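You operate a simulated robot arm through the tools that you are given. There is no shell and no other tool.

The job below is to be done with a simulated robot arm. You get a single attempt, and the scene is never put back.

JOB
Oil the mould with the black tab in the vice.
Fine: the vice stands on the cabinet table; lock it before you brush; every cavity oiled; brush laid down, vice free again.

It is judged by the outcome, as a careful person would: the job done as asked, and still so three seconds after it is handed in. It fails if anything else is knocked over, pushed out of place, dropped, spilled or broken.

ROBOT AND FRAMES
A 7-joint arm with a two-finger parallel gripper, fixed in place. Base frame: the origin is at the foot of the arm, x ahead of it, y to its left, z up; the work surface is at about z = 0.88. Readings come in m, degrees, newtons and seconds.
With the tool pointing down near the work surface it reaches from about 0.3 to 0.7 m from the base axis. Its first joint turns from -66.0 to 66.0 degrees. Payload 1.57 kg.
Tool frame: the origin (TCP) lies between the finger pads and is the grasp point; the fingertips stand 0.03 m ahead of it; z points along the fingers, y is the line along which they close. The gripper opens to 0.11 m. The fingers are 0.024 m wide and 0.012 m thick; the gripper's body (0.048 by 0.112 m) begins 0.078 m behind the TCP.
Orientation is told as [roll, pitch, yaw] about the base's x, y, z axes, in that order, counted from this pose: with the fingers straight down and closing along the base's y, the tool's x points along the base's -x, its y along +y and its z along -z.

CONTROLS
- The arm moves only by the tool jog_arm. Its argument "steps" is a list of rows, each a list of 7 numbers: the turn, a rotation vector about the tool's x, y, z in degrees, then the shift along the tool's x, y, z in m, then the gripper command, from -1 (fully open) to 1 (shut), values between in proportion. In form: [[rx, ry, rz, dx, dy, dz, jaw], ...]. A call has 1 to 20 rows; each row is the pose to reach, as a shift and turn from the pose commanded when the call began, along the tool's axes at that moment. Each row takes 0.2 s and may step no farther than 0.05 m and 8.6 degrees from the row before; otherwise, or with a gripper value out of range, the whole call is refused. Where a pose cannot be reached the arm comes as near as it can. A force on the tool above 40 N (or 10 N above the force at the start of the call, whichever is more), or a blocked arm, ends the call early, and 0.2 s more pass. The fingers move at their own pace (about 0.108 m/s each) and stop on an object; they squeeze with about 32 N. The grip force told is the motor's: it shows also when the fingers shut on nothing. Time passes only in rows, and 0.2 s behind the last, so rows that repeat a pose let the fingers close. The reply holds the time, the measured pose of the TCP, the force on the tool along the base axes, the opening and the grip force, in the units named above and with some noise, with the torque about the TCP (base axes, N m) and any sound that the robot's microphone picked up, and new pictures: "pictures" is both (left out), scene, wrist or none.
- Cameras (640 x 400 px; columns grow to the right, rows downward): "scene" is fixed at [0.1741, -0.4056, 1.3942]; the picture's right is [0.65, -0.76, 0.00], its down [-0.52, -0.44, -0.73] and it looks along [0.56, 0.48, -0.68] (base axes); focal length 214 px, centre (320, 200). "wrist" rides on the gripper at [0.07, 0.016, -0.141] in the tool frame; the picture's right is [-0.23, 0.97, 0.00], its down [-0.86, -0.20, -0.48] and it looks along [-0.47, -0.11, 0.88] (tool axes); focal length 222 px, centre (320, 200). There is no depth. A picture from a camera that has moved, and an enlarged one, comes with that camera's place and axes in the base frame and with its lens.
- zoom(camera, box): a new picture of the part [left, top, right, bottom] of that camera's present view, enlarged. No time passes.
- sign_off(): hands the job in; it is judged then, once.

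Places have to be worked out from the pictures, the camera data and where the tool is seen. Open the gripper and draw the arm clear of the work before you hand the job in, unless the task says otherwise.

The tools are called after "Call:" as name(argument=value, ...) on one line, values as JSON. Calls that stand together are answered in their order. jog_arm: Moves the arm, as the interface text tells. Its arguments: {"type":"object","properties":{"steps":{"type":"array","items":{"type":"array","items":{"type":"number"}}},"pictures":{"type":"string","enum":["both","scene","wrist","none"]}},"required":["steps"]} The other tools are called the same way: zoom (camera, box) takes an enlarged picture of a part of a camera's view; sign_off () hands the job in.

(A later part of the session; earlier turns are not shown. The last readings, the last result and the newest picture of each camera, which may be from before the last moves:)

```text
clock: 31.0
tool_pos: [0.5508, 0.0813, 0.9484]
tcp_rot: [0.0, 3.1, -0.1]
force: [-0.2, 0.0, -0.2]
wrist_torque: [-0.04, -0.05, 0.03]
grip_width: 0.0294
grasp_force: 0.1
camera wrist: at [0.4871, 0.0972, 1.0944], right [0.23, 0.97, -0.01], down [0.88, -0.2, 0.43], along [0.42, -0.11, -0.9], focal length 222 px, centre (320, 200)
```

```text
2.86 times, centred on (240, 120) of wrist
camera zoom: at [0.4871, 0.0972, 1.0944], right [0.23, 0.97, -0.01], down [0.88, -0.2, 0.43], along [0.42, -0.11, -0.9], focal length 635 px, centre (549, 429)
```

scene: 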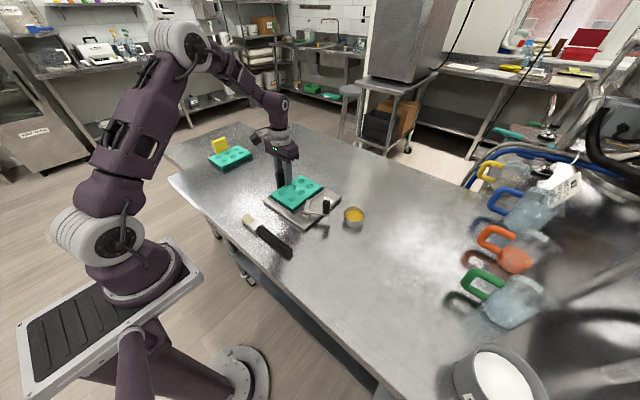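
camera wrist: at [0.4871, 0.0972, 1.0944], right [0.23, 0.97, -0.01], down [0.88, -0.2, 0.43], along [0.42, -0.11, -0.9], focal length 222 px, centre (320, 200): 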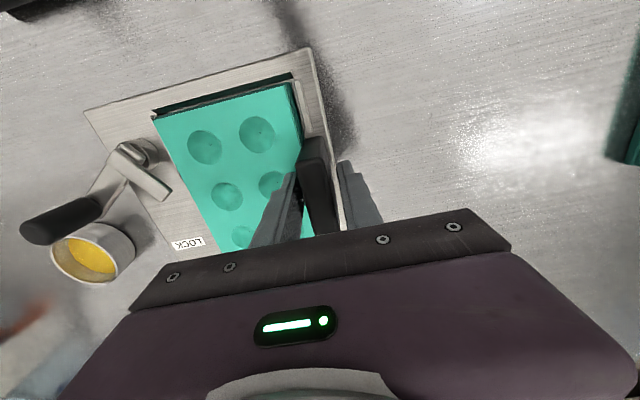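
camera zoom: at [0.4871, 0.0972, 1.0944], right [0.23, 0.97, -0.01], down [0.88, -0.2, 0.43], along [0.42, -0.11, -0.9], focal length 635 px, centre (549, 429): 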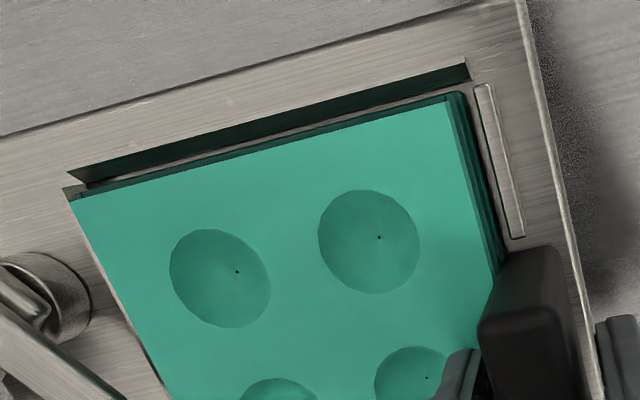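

On release the mould did not shift, so it's seated flat in the pocket. I'll raise the arm, level the tool, and look at the vice from above.

Call:
jog_arm(steps=[[0, 0, 0, 0, 0, -0.002, 0.3], [0, 0, 0, 0.0005, 0, -0.015, 0.2], [0, 0, 0, 0.002, 0, -0.045, 0.1], [0, -1.5, 0, 0.004, -0.02, -0.09, 0], [0, -2.9, 0, 0.006, -0.045, -0.13, 0], [0, -2.9, 0, 0.007, -0.075, -0.16, 0], [0, -2.9, 0, 0.007, -0.075, -0.16, 0]], pictures="both")

Call:
zoom(camera="scene", box=[262, 160, 347, 225])

Call:
zoom(camera="wrist", box=[200, 50, 420, 200])

```text
clock: 32.6
tool_pos: [0.5522, 0.0067, 1.1093]
tcp_rot: [0.0, 0.0, 0.0]
force: [-0.3, -0.7, 0.9]
wrist_torque: [-0.01, -0.01, -0.04]
grip_width: 0.0551
grasp_force: 0.0
camera wrist: at [0.4812, 0.0218, 1.2518], right [0.23, 0.97, 0.0], down [0.85, -0.2, 0.48], along [0.47, -0.11, -0.88], focal length 222 px, centre (320, 200)
```

scene: 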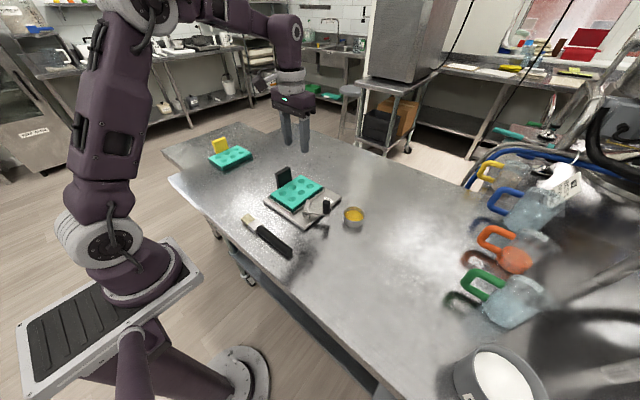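
wrist: 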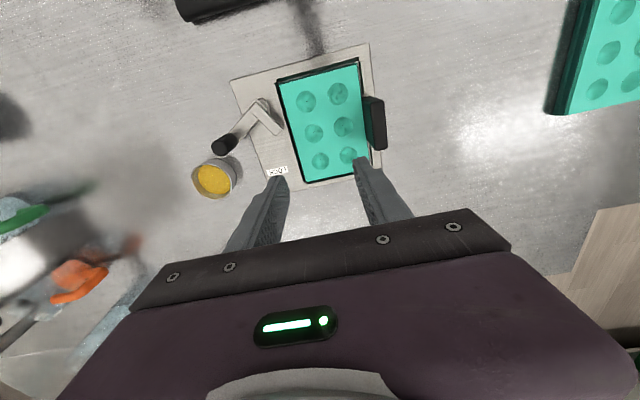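

```text
6.15 times, centred on (304, 192) of scene
camera zoom: at [0.174, -0.4056, 1.3942], right [0.65, -0.76, 0.0], down [-0.52, -0.44, -0.73], along [0.56, 0.48, -0.68], focal length 1320 px, centre (415, 246)
```

zoom: 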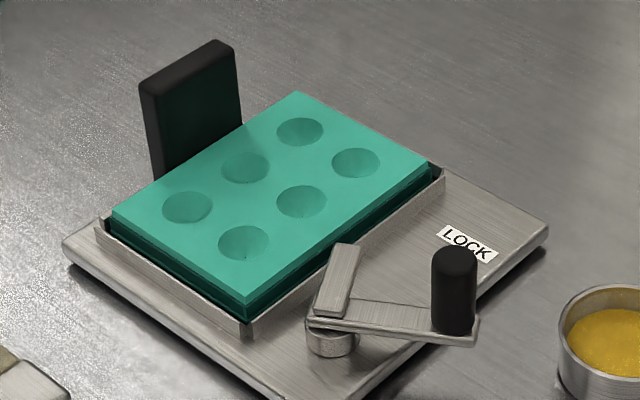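

```text
2.67 times, centred on (310, 125) of wrist
camera zoom: at [0.4812, 0.0218, 1.2518], right [0.23, 0.97, 0.0], down [0.85, -0.2, 0.48], along [0.47, -0.11, -0.88], focal length 592 px, centre (347, 400)
```

zoom: 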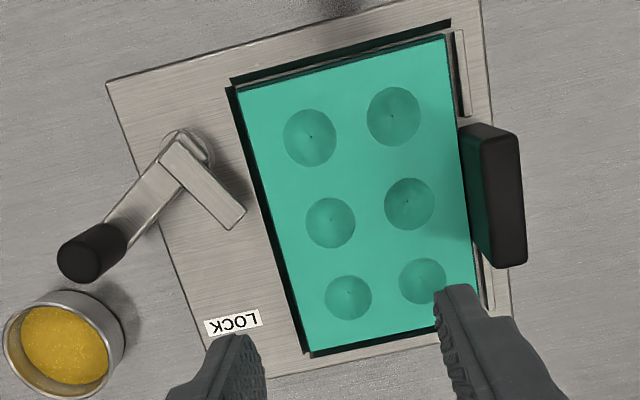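

The mould is seated squarely, with its tab between the lips. Its cavities are at x≈0.504/0.549/0.593 and y≈−0.004/0.041. Next is the lever: the knob is at about (0.528, −0.122) with its top at z≈0.967, and the pivot is at about (0.4956, −0.0708). I'll move above the knob.

Call:
jog_arm(steps=[[0, 0, 0, 0.006, -0.04, 0.02, 0], [0, 0, 0, 0.012, -0.08, 0.04, 0], [0, 0, 0, 0.02, -0.115, 0.065, 0], [0, 0, 0, 0.0242, -0.1287, 0.089, 0], [0, 0, 0, 0.0242, -0.1287, 0.089, 0]], pictures="both")

Call:
zoom(camera="wrist", box=[220, 60, 420, 230])

Call:
zoom(camera="scene", box=[280, 150, 380, 240])

```text
clock: 33.8
tool_pos: [0.5297, -0.1235, 1.0187]
tcp_rot: [0.1, -0.1, 0.0]
force: [0.6, -0.9, -0.5]
wrist_torque: [0.02, 0.03, -0.03]
grip_width: 0.0549
grasp_force: 0.0
camera wrist: at [0.4575, -0.1071, 1.1618], right [0.23, 0.97, 0.0], down [0.86, -0.2, 0.48], along [0.47, -0.11, -0.88], focal length 222 px, centre (320, 200)
```

scene: 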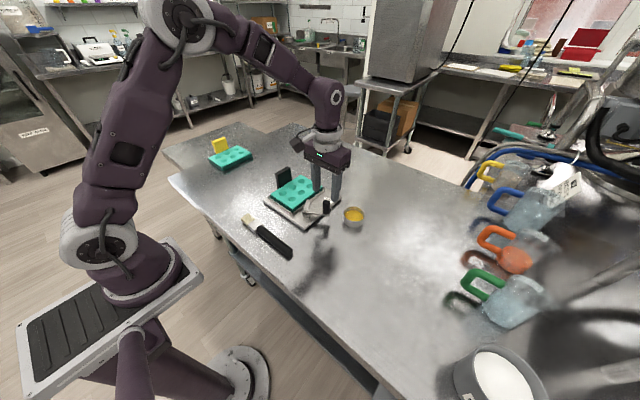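
wrist: 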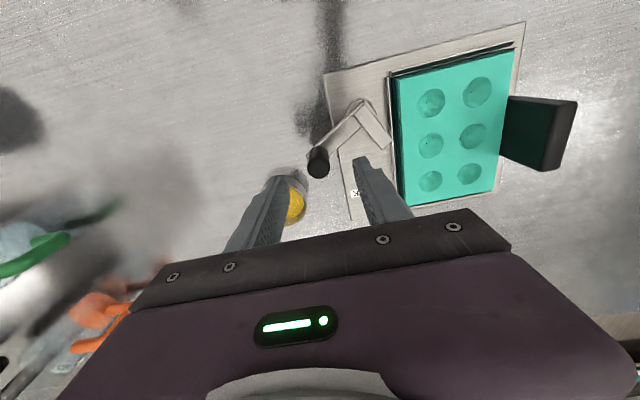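

```text
2.35 times, centred on (320, 145) of wrist
camera zoom: at [0.4575, -0.1071, 1.1618], right [0.23, 0.97, 0.0], down [0.86, -0.2, 0.48], along [0.47, -0.11, -0.88], focal length 523 px, centre (320, 329)
```

zoom: 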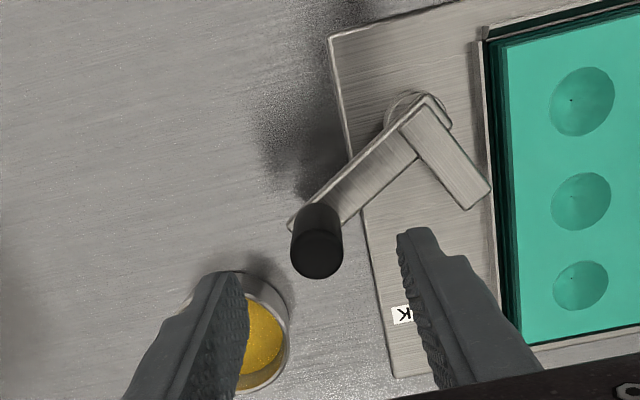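

```text
4.44 times, centred on (330, 195) of scene
camera zoom: at [0.174, -0.4056, 1.3942], right [0.65, -0.76, 0.0], down [-0.52, -0.44, -0.73], along [0.56, 0.48, -0.68], focal length 953 px, centre (276, 222)
```

zoom: 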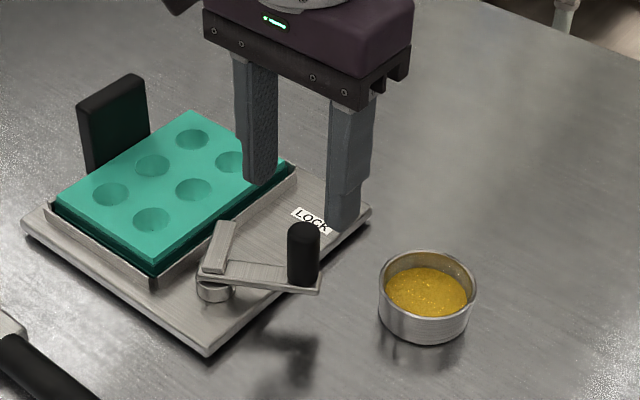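

The knob centre reads about (0.529, −0.125), right between the open fingers. I'll descend around it to TCP z≈0.957.

Call:
jog_arm(steps=[[0, 0, 0, 0.0005, -0.0015, 0.025, 0], [0, 0, 0, 0.0005, -0.0015, 0.045, 0], [0, 0, 0, 0.0005, -0.0015, 0.057, 0], [0, 0, 0, 0.0005, -0.0015, 0.062, 0], [0, 0, 0, 0.0005, -0.0015, 0.062, 0]], pictures="both")

Call:
zoom(camera="wrist", box=[220, 60, 420, 230])

Call:
zoom(camera="scene", box=[280, 150, 380, 240])

```text
clock: 35.0
tool_pos: [0.5281, -0.1262, 0.9583]
tcp_rot: [0.0, 0.0, 0.0]
force: [-0.3, 0.1, -0.8]
wrist_torque: [-0.02, 0.04, -0.01]
grip_width: 0.0553
grasp_force: 0.1
camera wrist: at [0.4567, -0.1083, 1.1006], right [0.23, 0.97, 0.0], down [0.86, -0.2, 0.48], along [0.47, -0.11, -0.88], focal length 222 px, centre (320, 200)
```

scene: 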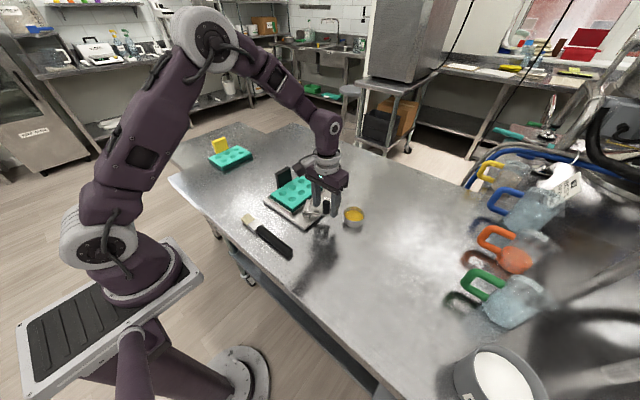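
wrist: 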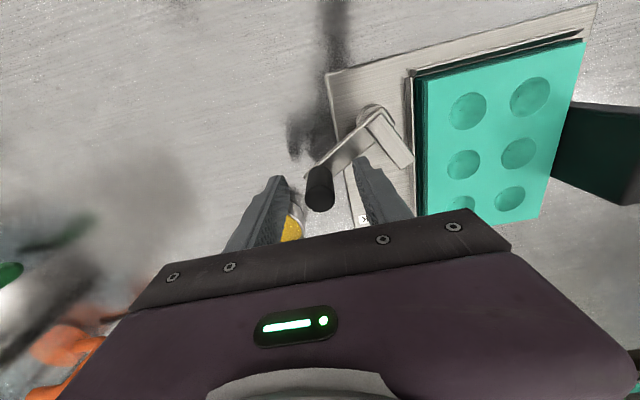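

```text
2.35 times, centred on (320, 145) of wrist
camera zoom: at [0.4567, -0.1083, 1.1006], right [0.23, 0.97, 0.0], down [0.86, -0.2, 0.48], along [0.47, -0.11, -0.88], focal length 523 px, centre (320, 329)
```

zoom: 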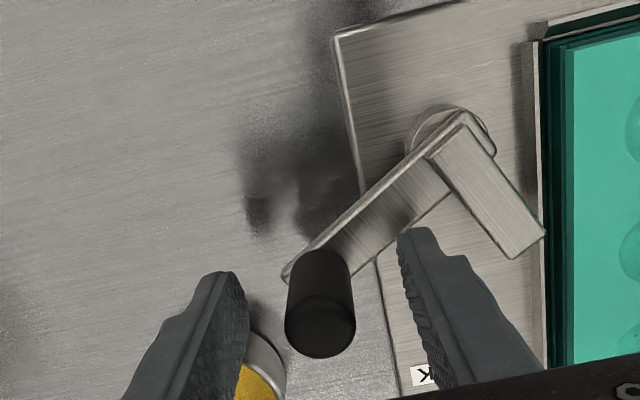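

```text
4.44 times, centred on (330, 195) of scene
camera zoom: at [0.1741, -0.4056, 1.3942], right [0.65, -0.76, 0.0], down [-0.52, -0.44, -0.73], along [0.56, 0.48, -0.68], focal length 953 px, centre (276, 222)
```

zoom: 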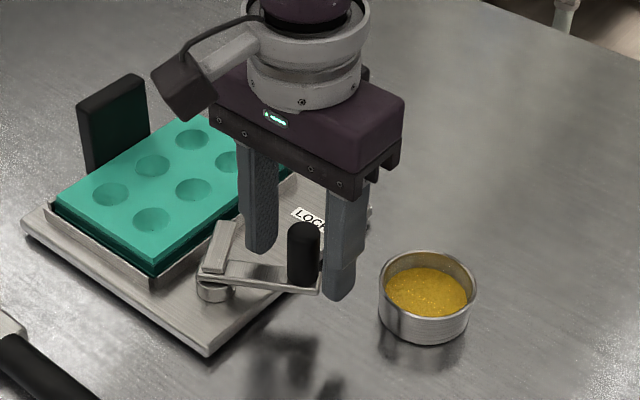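

The knob is centred between the fingers. I'll close on it.

Call:
jog_arm(steps=[[0, 0, 0, 0, 0, 0, 0.4], [0, 0, 0, 0, 0, 0, 0.8], [0, 0, 0, 0, 0, 0, 1], [0, 0, 0, 0, 0, 0, 1], [0, 0, 0, 0, 0, 0, 1]], pictures="wrist")

Call:
zoom(camera="wrist", box=[220, 60, 420, 230])

```text
clock: 36.2
tool_pos: [0.5281, -0.1251, 0.9572]
tcp_rot: [-0.1, 0.0, 0.0]
force: [2.6, -8.2, 0.2]
wrist_torque: [0.01, -0.15, 0.09]
grip_width: 0.0216
grasp_force: 32.1
camera wrist: at [0.4568, -0.1088, 1.1006], right [0.23, 0.97, 0.0], down [0.85, -0.2, 0.48], along [0.47, -0.11, -0.88], focal length 222 px, centre (320, 200)
```

wrist: 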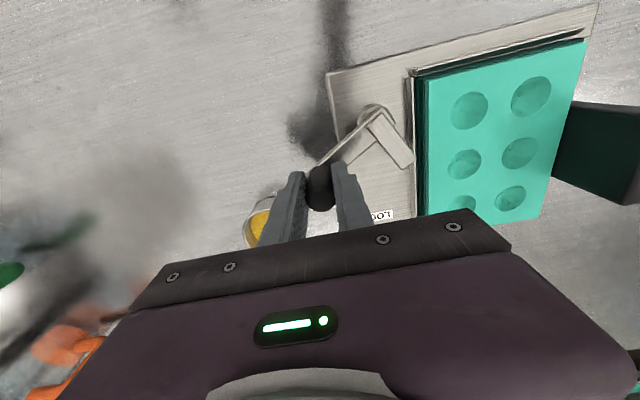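

```text
2.35 times, centred on (320, 145) of wrist
camera zoom: at [0.4568, -0.1088, 1.1006], right [0.23, 0.97, 0.0], down [0.85, -0.2, 0.48], along [0.47, -0.11, -0.88], focal length 523 px, centre (320, 329)
```

zoom: 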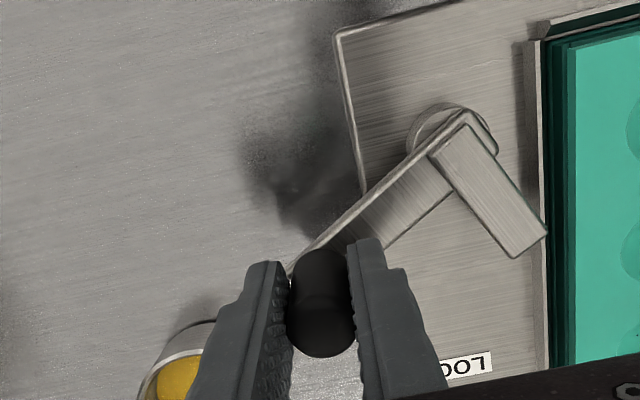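

The knob is held (21.6 mm wide). I'll swing it along its arc toward LOCK, counter-clockwise about the pivot with matching yaw, and check the force after the first 24°.

Call:
jog_arm(steps=[[0, 0, -4, -0.0037, 0.0025, 0, 1], [0, 0, -8, -0.00725, 0.00512, 0, 1], [0, 0, -12, -0.0106, 0.0081, 0, 1], [0, 0, -16, -0.01376, 0.01119, 0, 1], [0, 0, -20, -0.0167, 0.0146, 0, 1], [0, 0, -24, -0.01936, 0.0181, 0, 1], [0, 0, -24, -0.01936, 0.0181, 0, 1]], pictures="both")

Call:
zoom(camera="scene", box=[280, 150, 380, 240])

```text
clock: 37.8
tool_pos: [0.5452, -0.1068, 0.9589]
tcp_rot: [0.0, 0.1, 24.1]
force: [9.1, -8.1, -0.6]
wrist_torque: [-0.55, -0.31, 0.1]
grip_width: 0.0212
grasp_force: 31.9
camera wrist: at [0.4754, -0.1195, 1.1008], right [-0.19, 0.98, 0.0], down [0.86, 0.17, 0.48], along [0.47, 0.09, -0.88], focal length 222 px, centre (320, 200)
```

scene: 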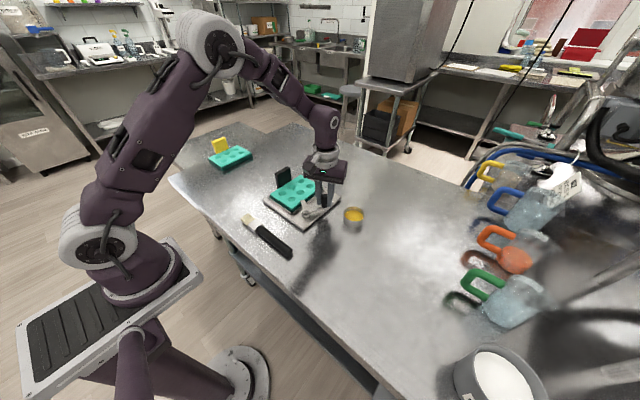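
wrist: 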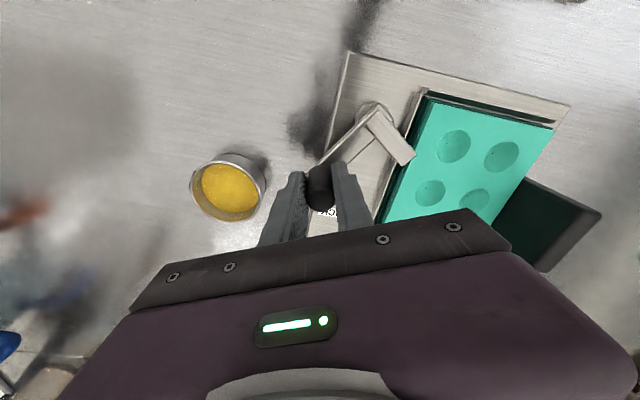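

```text
4.44 times, centred on (330, 195) of scene
camera zoom: at [0.1744, -0.4058, 1.3941], right [0.65, -0.76, 0.0], down [-0.52, -0.44, -0.73], along [0.56, 0.48, -0.68], focal length 953 px, centre (276, 222)
```

zoom: 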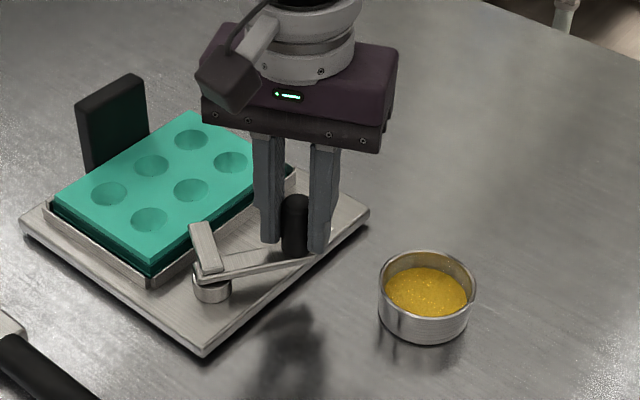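

The lever is turning and the clamp finger is swinging toward the mould, with about 12 N of radial strain. I'll continue the arc another 24°, with about 1 mm more radius.

Call:
jog_arm(steps=[[0, 0, -4, -0.00403, 0.00202, 0, 1], [0, 0, -8, -0.00793, 0.00433, 0, 1], [0, 0, -12, -0.01134, 0.0073, 0, 1], [0, 0, -16, -0.01453, 0.0105, 0, 1], [0, 0, -20, -0.0175, 0.01391, 0, 1], [0, 0, -24, -0.02023, 0.01752, 0, 1]], pictures="both")

Call:
zoom(camera="scene", box=[280, 150, 380, 240])

Call:
zoom(camera="wrist", box=[260, 60, 480, 230])

```text
clock: 39.2
tool_pos: [0.5572, -0.0817, 0.9581]
tcp_rot: [-0.1, 0.1, 47.9]
force: [-10.0, -1.5, 1.7]
wrist_torque: [-0.45, -0.27, 0.19]
grip_width: 0.0213
grasp_force: 31.9
camera wrist: at [0.4975, -0.1234, 1.101], right [-0.57, 0.82, 0.0], down [0.72, 0.5, 0.48], along [0.39, 0.27, -0.88], focal length 222 px, centre (320, 200)
```

scene: 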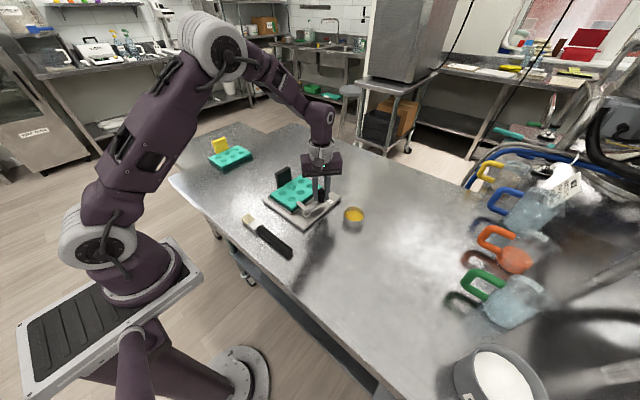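
wrist: 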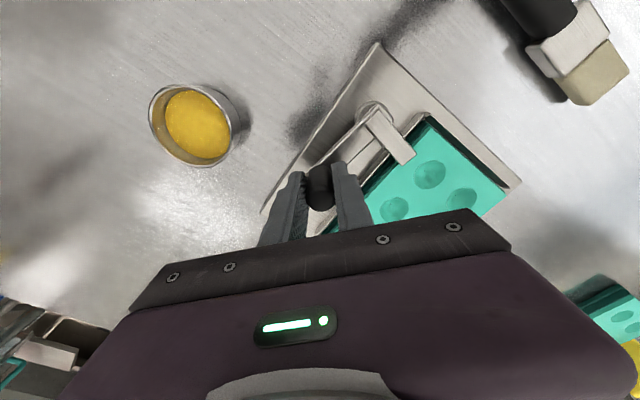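

```text
4.44 times, centred on (330, 195) of scene
camera zoom: at [0.1738, -0.4056, 1.3943], right [0.65, -0.76, 0.0], down [-0.52, -0.44, -0.73], along [0.56, 0.48, -0.68], focal length 953 px, centre (276, 222)
```

zoom: 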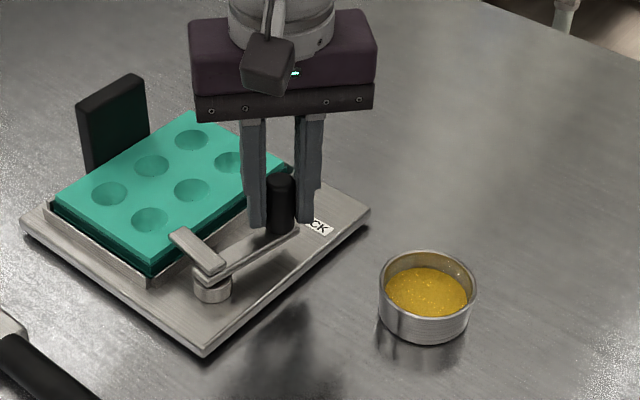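

```text
2.35 times, centred on (370, 145) of wrist
camera zoom: at [0.4975, -0.1234, 1.101], right [-0.57, 0.82, 0.0], down [0.72, 0.5, 0.48], along [0.39, 0.27, -0.88], focal length 523 px, centre (202, 329)
```

zoom: 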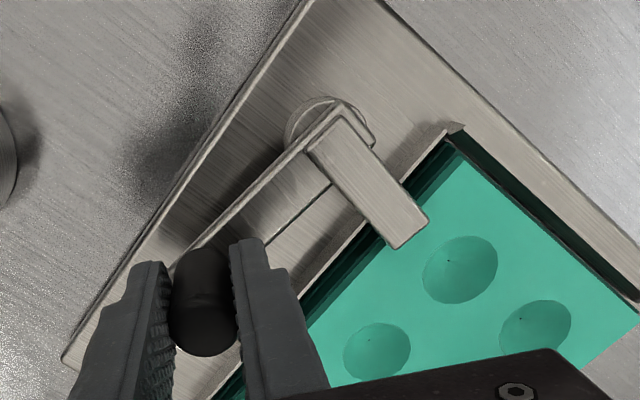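

The clamp finger is now over the mould's edge and the knob is near the LOCK label. I'll continue in small 3° steps and watch for the stop.

Call:
jog_arm(steps=[[0, 0, -3, -0.0023, 0.00265, 0, 1], [0, 0, -6, -0.00502, 0.00459, 0, 1], [0, 0, -9, -0.00763, 0.00667, 0, 1], [0, 0, -12, -0.01013, 0.00888, 0, 1]], pictures="both")

Call:
zoom(camera="scene", box=[280, 150, 380, 240])

Call:
zoom(camera="wrist", box=[260, 60, 480, 230])

```text
clock: 40.2
tool_pos: [0.5581, -0.0725, 0.9592]
tcp_rot: [-0.2, 0.1, 59.9]
force: [11.5, -25.9, -0.1]
wrist_torque: [-0.29, 0.65, -0.03]
grip_width: 0.0217
grasp_force: 32.2
camera wrist: at [0.5083, -0.1236, 1.101], right [-0.73, 0.68, 0.0], down [0.6, 0.64, 0.48], along [0.33, 0.35, -0.88], focal length 222 px, centre (320, 200)
```

scene: 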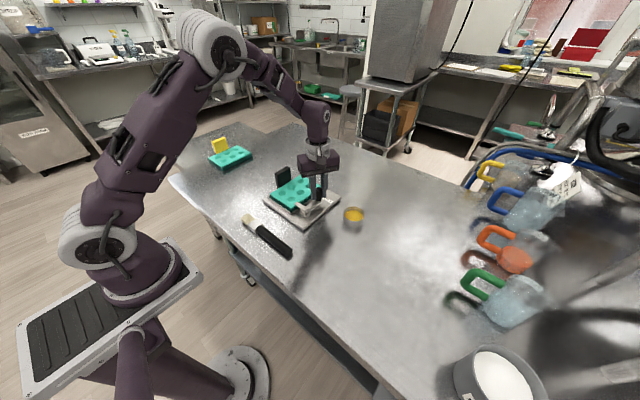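
wrist: 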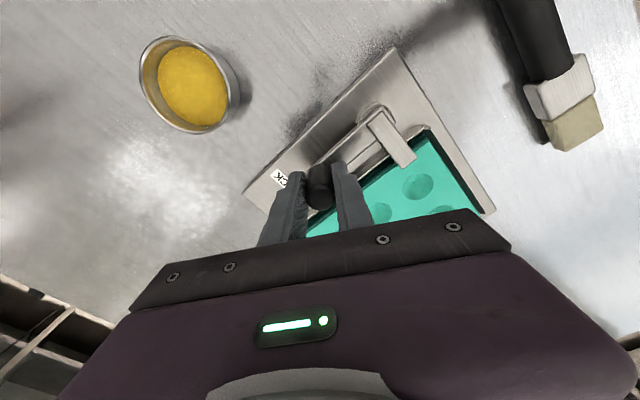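

```text
4.44 times, centred on (330, 195) of scene
camera zoom: at [0.1743, -0.4063, 1.394], right [0.65, -0.76, 0.0], down [-0.52, -0.44, -0.73], along [0.56, 0.48, -0.68], focal length 953 px, centre (276, 222)
```

zoom: 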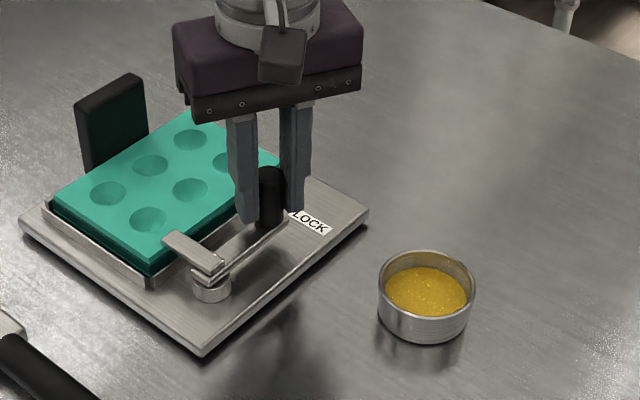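

```text
2.35 times, centred on (370, 145) of wrist
camera zoom: at [0.5083, -0.1236, 1.101], right [-0.73, 0.68, 0.0], down [0.6, 0.64, 0.48], along [0.33, 0.35, -0.88], focal length 523 px, centre (202, 329)
```

zoom: 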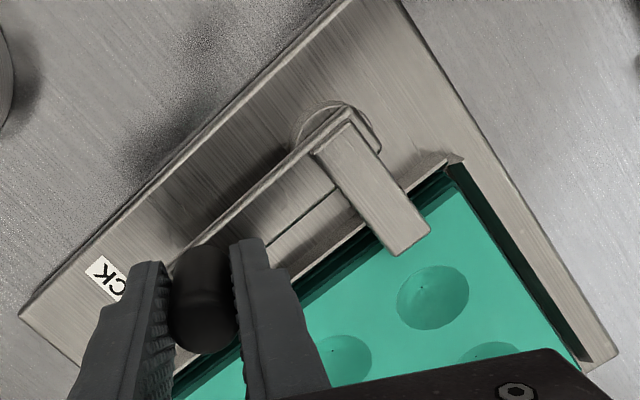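

The resistance rose to 26 N with the lever pointing straight toward LOCK. I'll press another couple of degrees to see whether it is the end stop or a detent still to pass.

Call:
jog_arm(steps=[[0, 0, -1, -0.0009, 0.0005, 0, 1], [0, 0, -1, -0.0009, 0.0005, 0, 1]], pictures="none")

```text
clock: 40.8
tool_pos: [0.5584, -0.0704, 0.9594]
tcp_rot: [0.0, 0.0, 61.1]
force: [6.5, -28.9, 0.6]
wrist_torque: [0.16, 0.05, -0.05]
grip_width: 0.0217
grasp_force: 31.7
```

It may still be yielding slightly. I'll press a bit more, keeping below the force limit.

Call:
jog_arm(steps=[[0, 0, -1, -0.0009, 0.0005, 0, 1], [0, 0, -1, -0.0009, 0.0005, 0, 1], [0, 0, -1, -0.0009, 0.0005, 0, 1]], pictures="both")

Call:
zoom(camera="scene", box=[280, 150, 380, 240])

Call:
zoom(camera="wrist", box=[260, 60, 480, 230])

```text
clock: 41.6
tool_pos: [0.5573, -0.0683, 0.9589]
tcp_rot: [-0.1, 0.2, 62.0]
force: [10.7, -30.3, 3.4]
wrist_torque: [0.31, 0.03, -0.08]
grip_width: 0.0214
grasp_force: 32.0
camera wrist: at [0.5102, -0.1221, 1.1011], right [-0.75, 0.66, 0.0], down [0.58, 0.66, 0.48], along [0.32, 0.36, -0.88], focal length 222 px, centre (320, 200)
```

scene: 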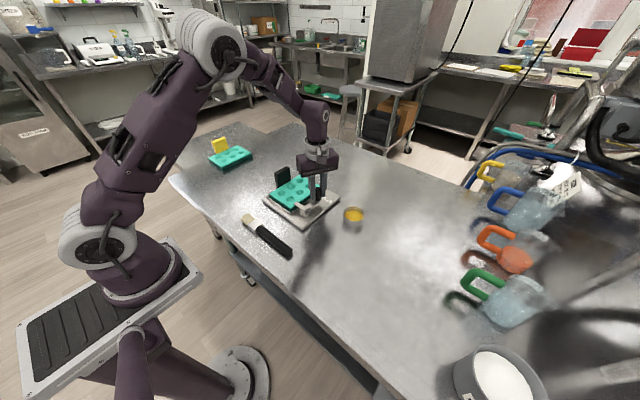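
wrist: 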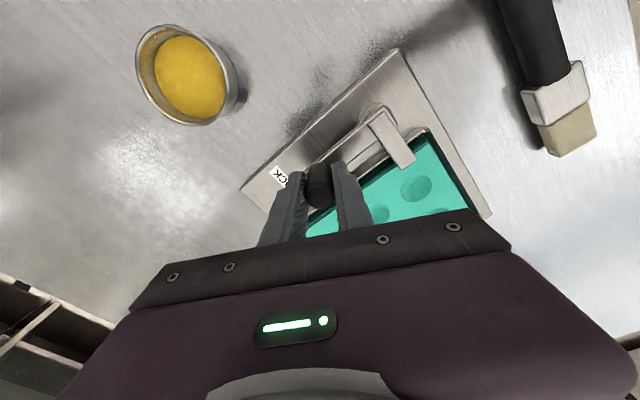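

```text
4.44 times, centred on (330, 195) of scene
camera zoom: at [0.1743, -0.4064, 1.3939], right [0.65, -0.76, 0.0], down [-0.52, -0.44, -0.73], along [0.56, 0.48, -0.68], focal length 953 px, centre (276, 222)
```

zoom: 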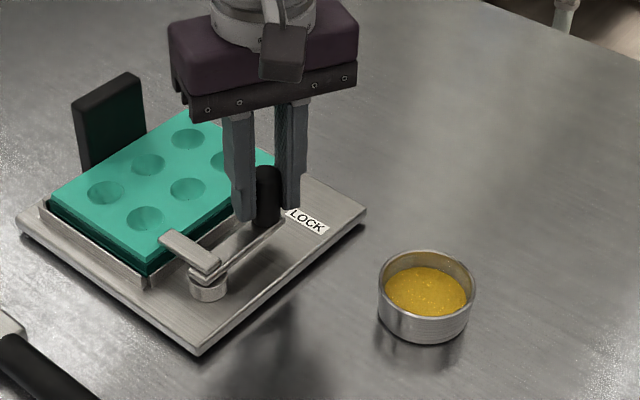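

```text
2.35 times, centred on (370, 145) of wrist
camera zoom: at [0.5102, -0.1221, 1.1011], right [-0.75, 0.66, 0.0], down [0.58, 0.66, 0.48], along [0.32, 0.36, -0.88], focal length 523 px, centre (202, 329)
```

zoom: 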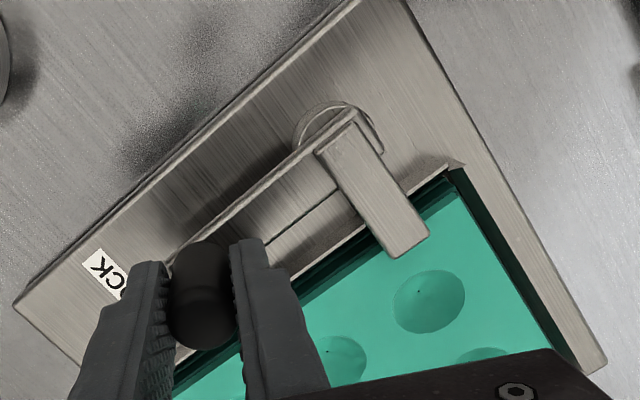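

The whole vice is beginning to slide, and the plate has shifted a few millimetres toward +y. The lever is at its stop, parallel to the plate edge, so I'll back off at once to take the load off.

Call:
jog_arm(steps=[[0, 0, 0, 0.0011, -0.0011, 0, 1], [0, 0, 0, 0.0021, -0.0022, 0, 1]], pictures="none")

```text
clock: 42.2
tool_pos: [0.5594, -0.0696, 0.9589]
tcp_rot: [0.1, 0.0, 62.1]
force: [5.8, -14.2, 6.7]
wrist_torque: [-0.94, 0.12, -0.1]
grip_width: 0.0215
grasp_force: 32.0
```

Call:
jog_arm(steps=[[0, 0, 0, 0.0005, -0.0006, 0, 1], [0, 0, 0, 0.001, -0.0012, 0, 1]], pictures="both")

Call:
zoom(camera="scene", box=[280, 150, 380, 240])

Call:
zoom(camera="wrist", box=[260, 60, 480, 230])

```text
clock: 42.8
tool_pos: [0.5587, -0.0688, 0.9579]
tcp_rot: [0.1, -0.2, 62.2]
force: [-2.8, 2.8, 11.2]
wrist_torque: [-0.57, -0.05, -0.25]
grip_width: 0.0216
grasp_force: 31.7
camera wrist: at [0.5107, -0.1233, 1.1008], right [-0.75, 0.66, 0.0], down [0.58, 0.66, 0.48], along [0.31, 0.36, -0.88], focal length 222 px, centre (320, 200)
```

scene: 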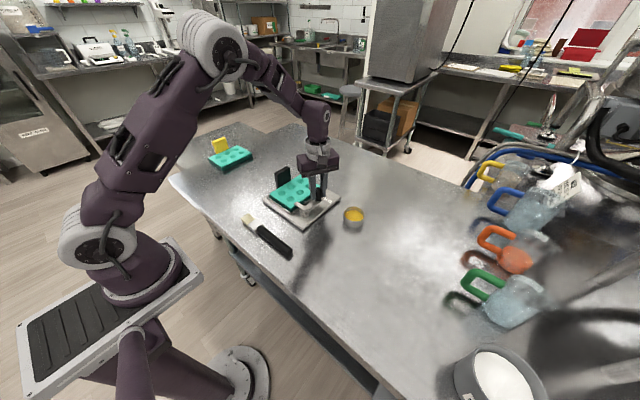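
wrist: 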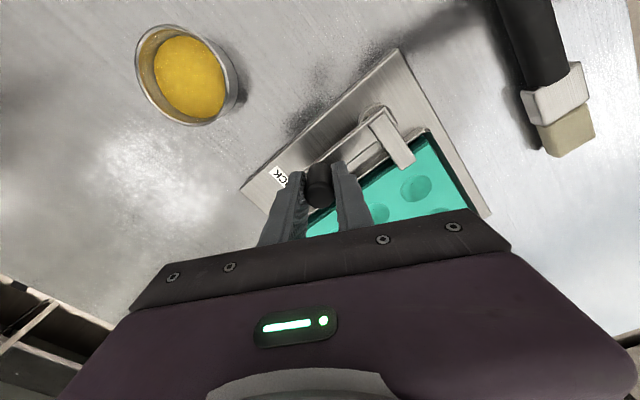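

```text
4.44 times, centred on (330, 195) of scene
camera zoom: at [0.1738, -0.4054, 1.3943], right [0.65, -0.76, 0.0], down [-0.52, -0.44, -0.73], along [0.56, 0.48, -0.68], focal length 953 px, centre (276, 222)
```

zoom: 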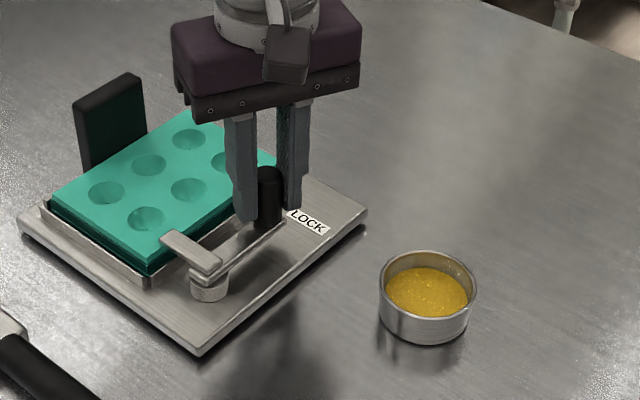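

```text
2.35 times, centred on (370, 145) of wrist
camera zoom: at [0.5107, -0.1233, 1.1008], right [-0.75, 0.66, 0.0], down [0.58, 0.66, 0.48], along [0.31, 0.36, -0.88], focal length 523 px, centre (202, 329)
```

zoom: 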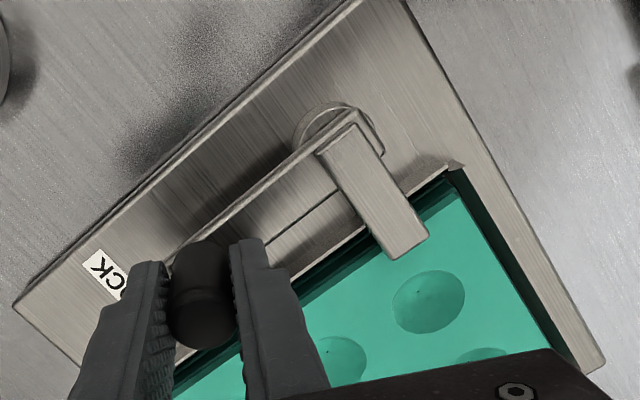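

The load is off and the vice shift is only a few millimetres. I'll open the fingers a little and rise straight up off the knob.

Call:
jog_arm(steps=[[0, 0, 0, 0, 0, 0, 0.4], [0, 0, 0, 0, 0, 0, 0.2], [0, 0, 0, 0, 0, -0.005, 0.2], [0, 0, 0, 0, 0, -0.03, 0.2], [0, 0, 0, 0, 0, -0.07, 0.2], [0, 0, 0, 0, 0, -0.11, 0.2], [0, 0, 0, 0, 0, -0.13, 0.2]], pictures="both")

Call:
zoom(camera="scene", box=[262, 150, 362, 240])

Call:
zoom(camera="wrist", box=[200, 30, 480, 230])

```text
clock: 44.4
tool_pos: [0.5599, -0.0708, 1.0894]
tcp_rot: [0.1, 0.1, 62.0]
force: [-0.7, -0.7, 0.1]
wrist_torque: [-0.04, 0.0, -0.03]
grip_width: 0.0443
grasp_force: 0.0
camera wrist: at [0.511, -0.1249, 1.2315], right [-0.75, 0.66, 0.0], down [0.58, 0.66, 0.48], along [0.31, 0.36, -0.88], focal length 222 px, centre (320, 200)
```

scene: 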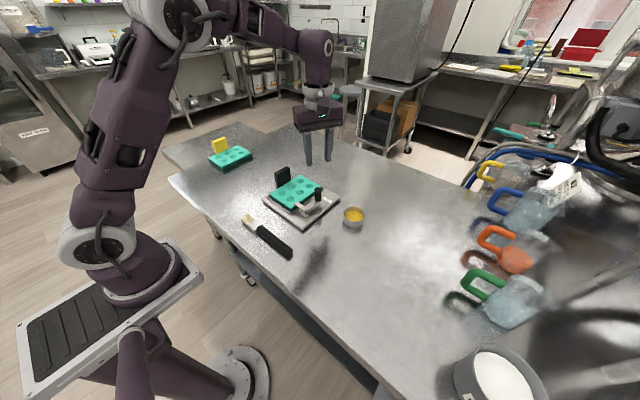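
wrist: 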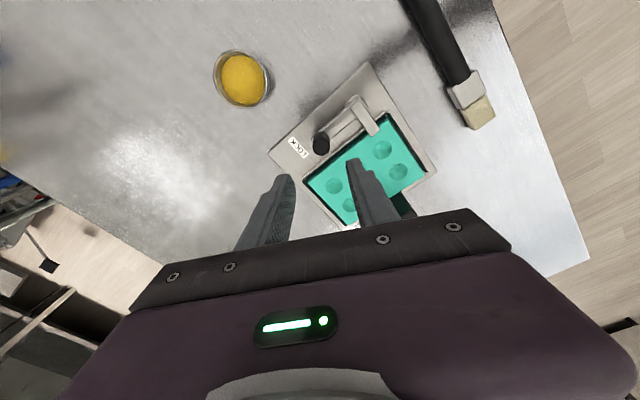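

```text
4.44 times, centred on (312, 195) of scene
camera zoom: at [0.1741, -0.4056, 1.3942], right [0.65, -0.76, 0.0], down [-0.52, -0.44, -0.73], along [0.56, 0.48, -0.68], focal length 953 px, centre (356, 222)
```

zoom: 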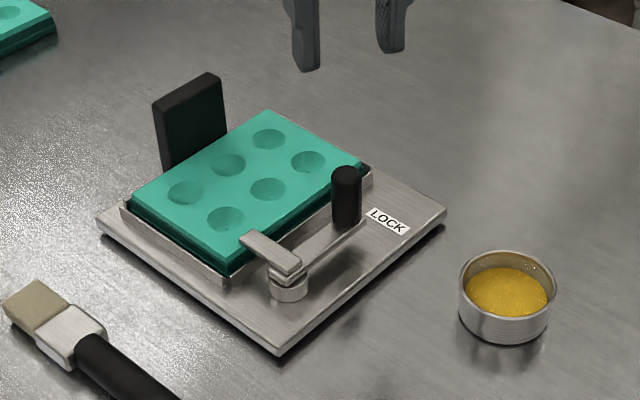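

```text
2.00 times, centred on (340, 130) of wrist
camera zoom: at [0.511, -0.1249, 1.2315], right [-0.75, 0.66, 0.0], down [0.58, 0.66, 0.48], along [0.31, 0.36, -0.88], focal length 444 px, centre (280, 340)
```

zoom: 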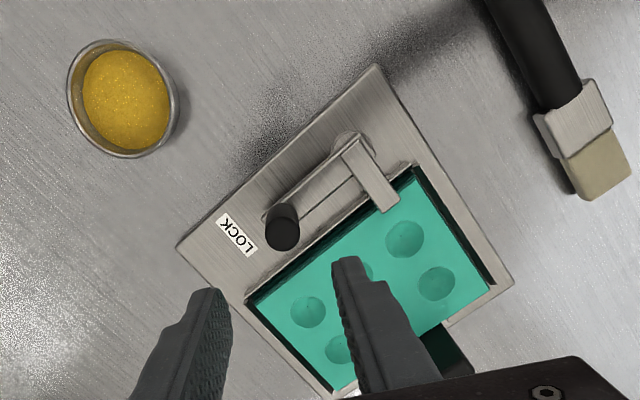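

The lever stays in the LOCK position with the clamp on the mould. Now the brush: I'll zoom in on it and move above it.

Call:
zoom(camera="scene", box=[230, 205, 310, 265])

Call:
jog_arm(steps=[[0, 0, -7, 0.0, 0.03, -0.01, 0.2], [0, 0, -14, 0.0, 0.07, -0.01, 0.0], [0, 0, -21, 0.0, 0.11, -0.01, -0.1], [0, 0, -28, 0.0, 0.14, -0.01, -0.1], [0, 0, -28, 0.01, 0.16, -0.01, -0.1], [0, 0, -28, 0.01, 0.16, -0.01, -0.1]], pictures="both")

```text
6.67 times, centred on (270, 235) of scene
camera zoom: at [0.1741, -0.4056, 1.3942], right [0.65, -0.76, 0.0], down [-0.52, -0.44, -0.73], along [0.56, 0.48, -0.68], focal length 1430 px, centre (653, -33)
```

zoom: 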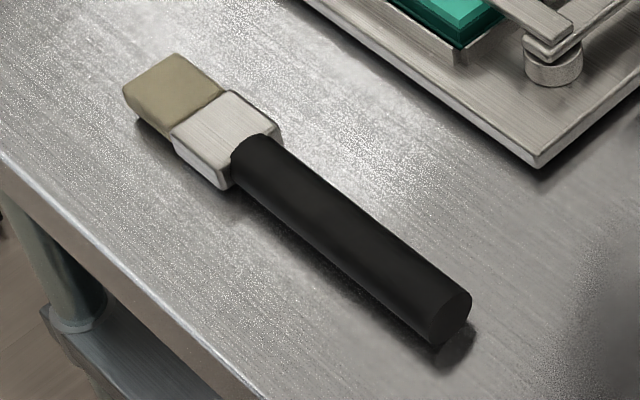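

```text
clock: 45.8
tool_pos: [0.4137, -0.0046, 1.0979]
tcp_rot: [0.0, 0.1, 89.9]
force: [0.2, 0.2, 1.0]
wrist_torque: [0.03, 0.05, 0.01]
grip_width: 0.0607
grasp_force: 0.1
camera wrist: at [0.396, -0.0742, 1.2406], right [-0.97, 0.23, 0.0], down [0.2, 0.86, 0.48], along [0.11, 0.47, -0.88], focal length 222 px, centre (320, 200)
```

scene: 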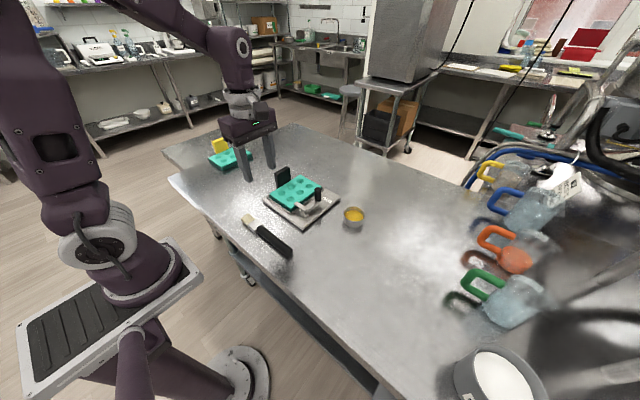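
wrist: 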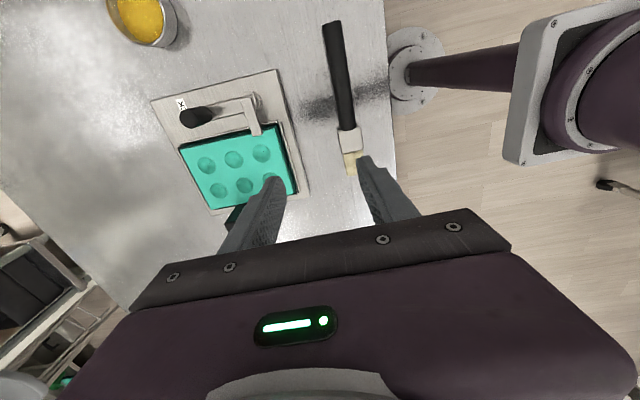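

The brush is clearly visible. I'll zoom to get its handle axis and ends.

Call:
zoom(camera="wrist", box=[290, 0, 420, 200])

Call:
zoom(camera="wrist", box=[140, 50, 320, 220])

```text
2.00 times, centred on (355, 100) of wrist
camera zoom: at [0.396, -0.0742, 1.2406], right [-0.97, 0.23, 0.0], down [0.2, 0.86, 0.48], along [0.11, 0.47, -0.88], focal length 444 px, centre (250, 400)
```

zoom: 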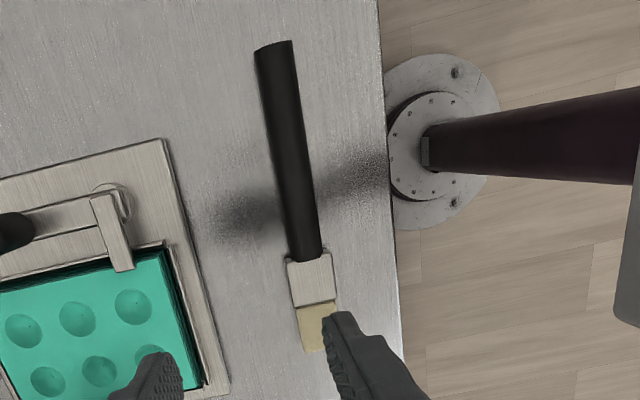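

```text
2.35 times, centred on (230, 135) of wrist
camera zoom: at [0.396, -0.0742, 1.2406], right [-0.97, 0.23, 0.0], down [0.2, 0.86, 0.48], along [0.11, 0.47, -0.88], focal length 523 px, centre (532, 353)
```

zoom: 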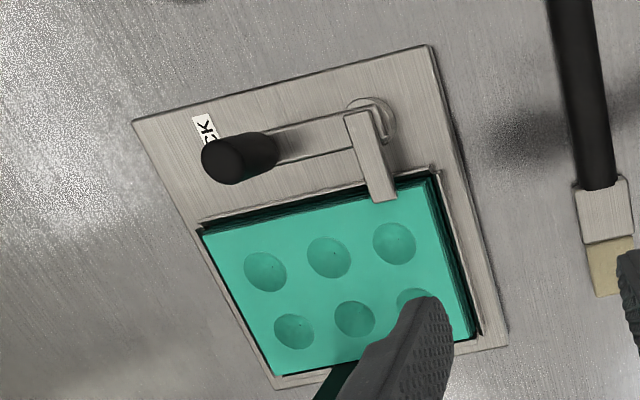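

The brush lies along y at x≈0.37, with the handle from y −0.13 to 0, the ferrule to 0.038 and the bristles to 0.078. I'll approach with the gripper leaned 30° toward the handle end, so the brush points down once the gripper is upright.

Call:
jog_arm(steps=[[0, -7.5, 0, 0.02, 0.011, 0.02, -0.1], [0, -15, 0, 0.04, 0.022, 0.04, -0.1], [0, -22.5, 0, 0.062, 0.033, 0.065, -0.1], [0, -30, 0, 0.0844, 0.0442, 0.095, -0.1], [0, -30, 0, 0.0844, 0.0442, 0.095, -0.1]], pictures="both")

```text
clock: 47.0
tool_pos: [0.3694, -0.0899, 1.0037]
tcp_rot: [-0.1, -30.1, 90.0]
force: [-0.4, -0.8, 0.1]
wrist_torque: [0.01, 0.03, 0.01]
grip_width: 0.0603
grasp_force: 0.1
camera wrist: at [0.3519, -0.2204, 1.091], right [-0.97, 0.2, 0.11], down [0.2, 0.5, 0.84], along [0.11, 0.84, -0.53], focal length 222 px, centre (320, 200)
```

scene: 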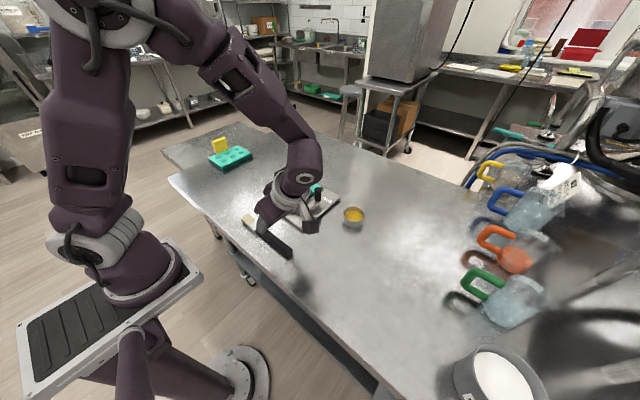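
wrist: 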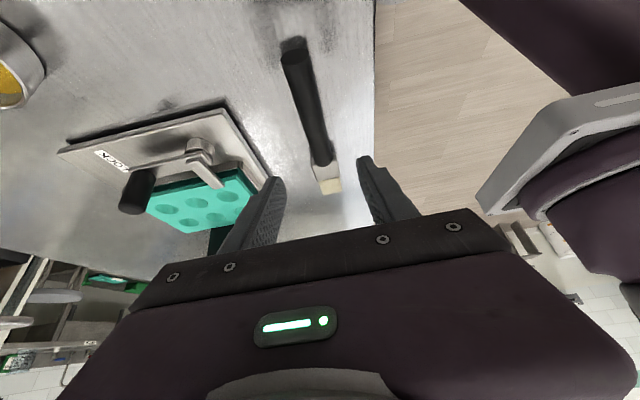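

The handle lines up with the fingers (x≈0.369). I'll descend vertically to TCP z≈0.917, with the fingertips just above the table.

Call:
jog_arm(steps=[[0, 0, 0, 0.0175, 0, 0.0302, -0.1], [0, 0, 0, 0.033, 0, 0.0571, -0.1], [0, 0, 0, 0.0395, 0, 0.0684, -0.1], [0, 0, 0, 0.0425, 0, 0.0736, -0.1], [0, 0, 0, 0.0425, 0, 0.0736, -0.1]], pictures="both")

Call:
zoom(camera="wrist", box=[220, 20, 430, 220])

Call:
zoom(camera="scene", box=[230, 180, 330, 270])

```text
clock: 48.2
tool_pos: [0.3703, -0.0887, 0.9182]
tcp_rot: [-0.1, -30.0, 90.0]
force: [-0.6, -0.1, 0.5]
wrist_torque: [-0.01, -0.03, 0.03]
grip_width: 0.0609
grasp_force: 0.0
camera wrist: at [0.3517, -0.22, 1.0067], right [-0.97, 0.2, 0.11], down [0.2, 0.5, 0.84], along [0.11, 0.84, -0.53], focal length 222 px, centre (320, 200)
```

scene: 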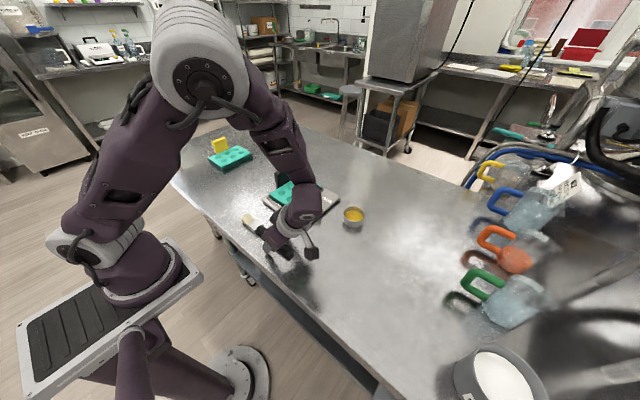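
wrist: 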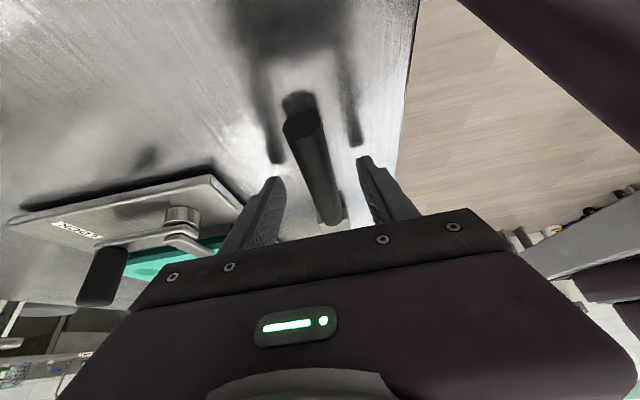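

```text
2.00 times, centred on (325, 120) of wrist
camera zoom: at [0.3517, -0.22, 1.0067], right [-0.97, 0.2, 0.11], down [0.2, 0.5, 0.84], along [0.11, 0.84, -0.53], focal length 444 px, centre (310, 360)
```

zoom: 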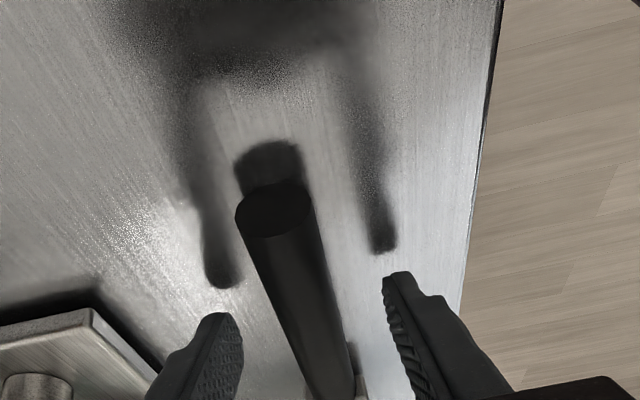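

```text
4.44 times, centred on (280, 225) of scene
camera zoom: at [0.1741, -0.4056, 1.3942], right [0.65, -0.76, 0.0], down [-0.52, -0.44, -0.73], along [0.56, 0.48, -0.68], focal length 953 px, centre (498, 89)
```

zoom: 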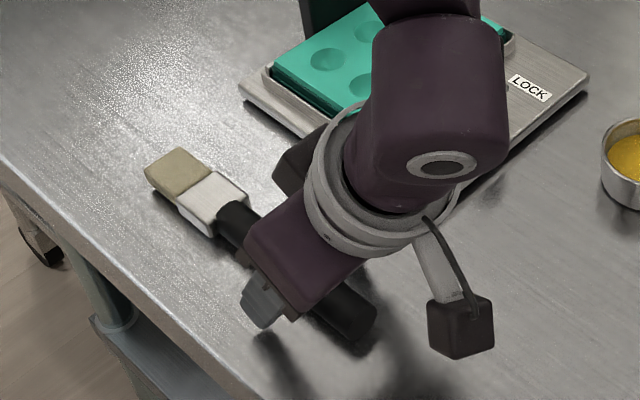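

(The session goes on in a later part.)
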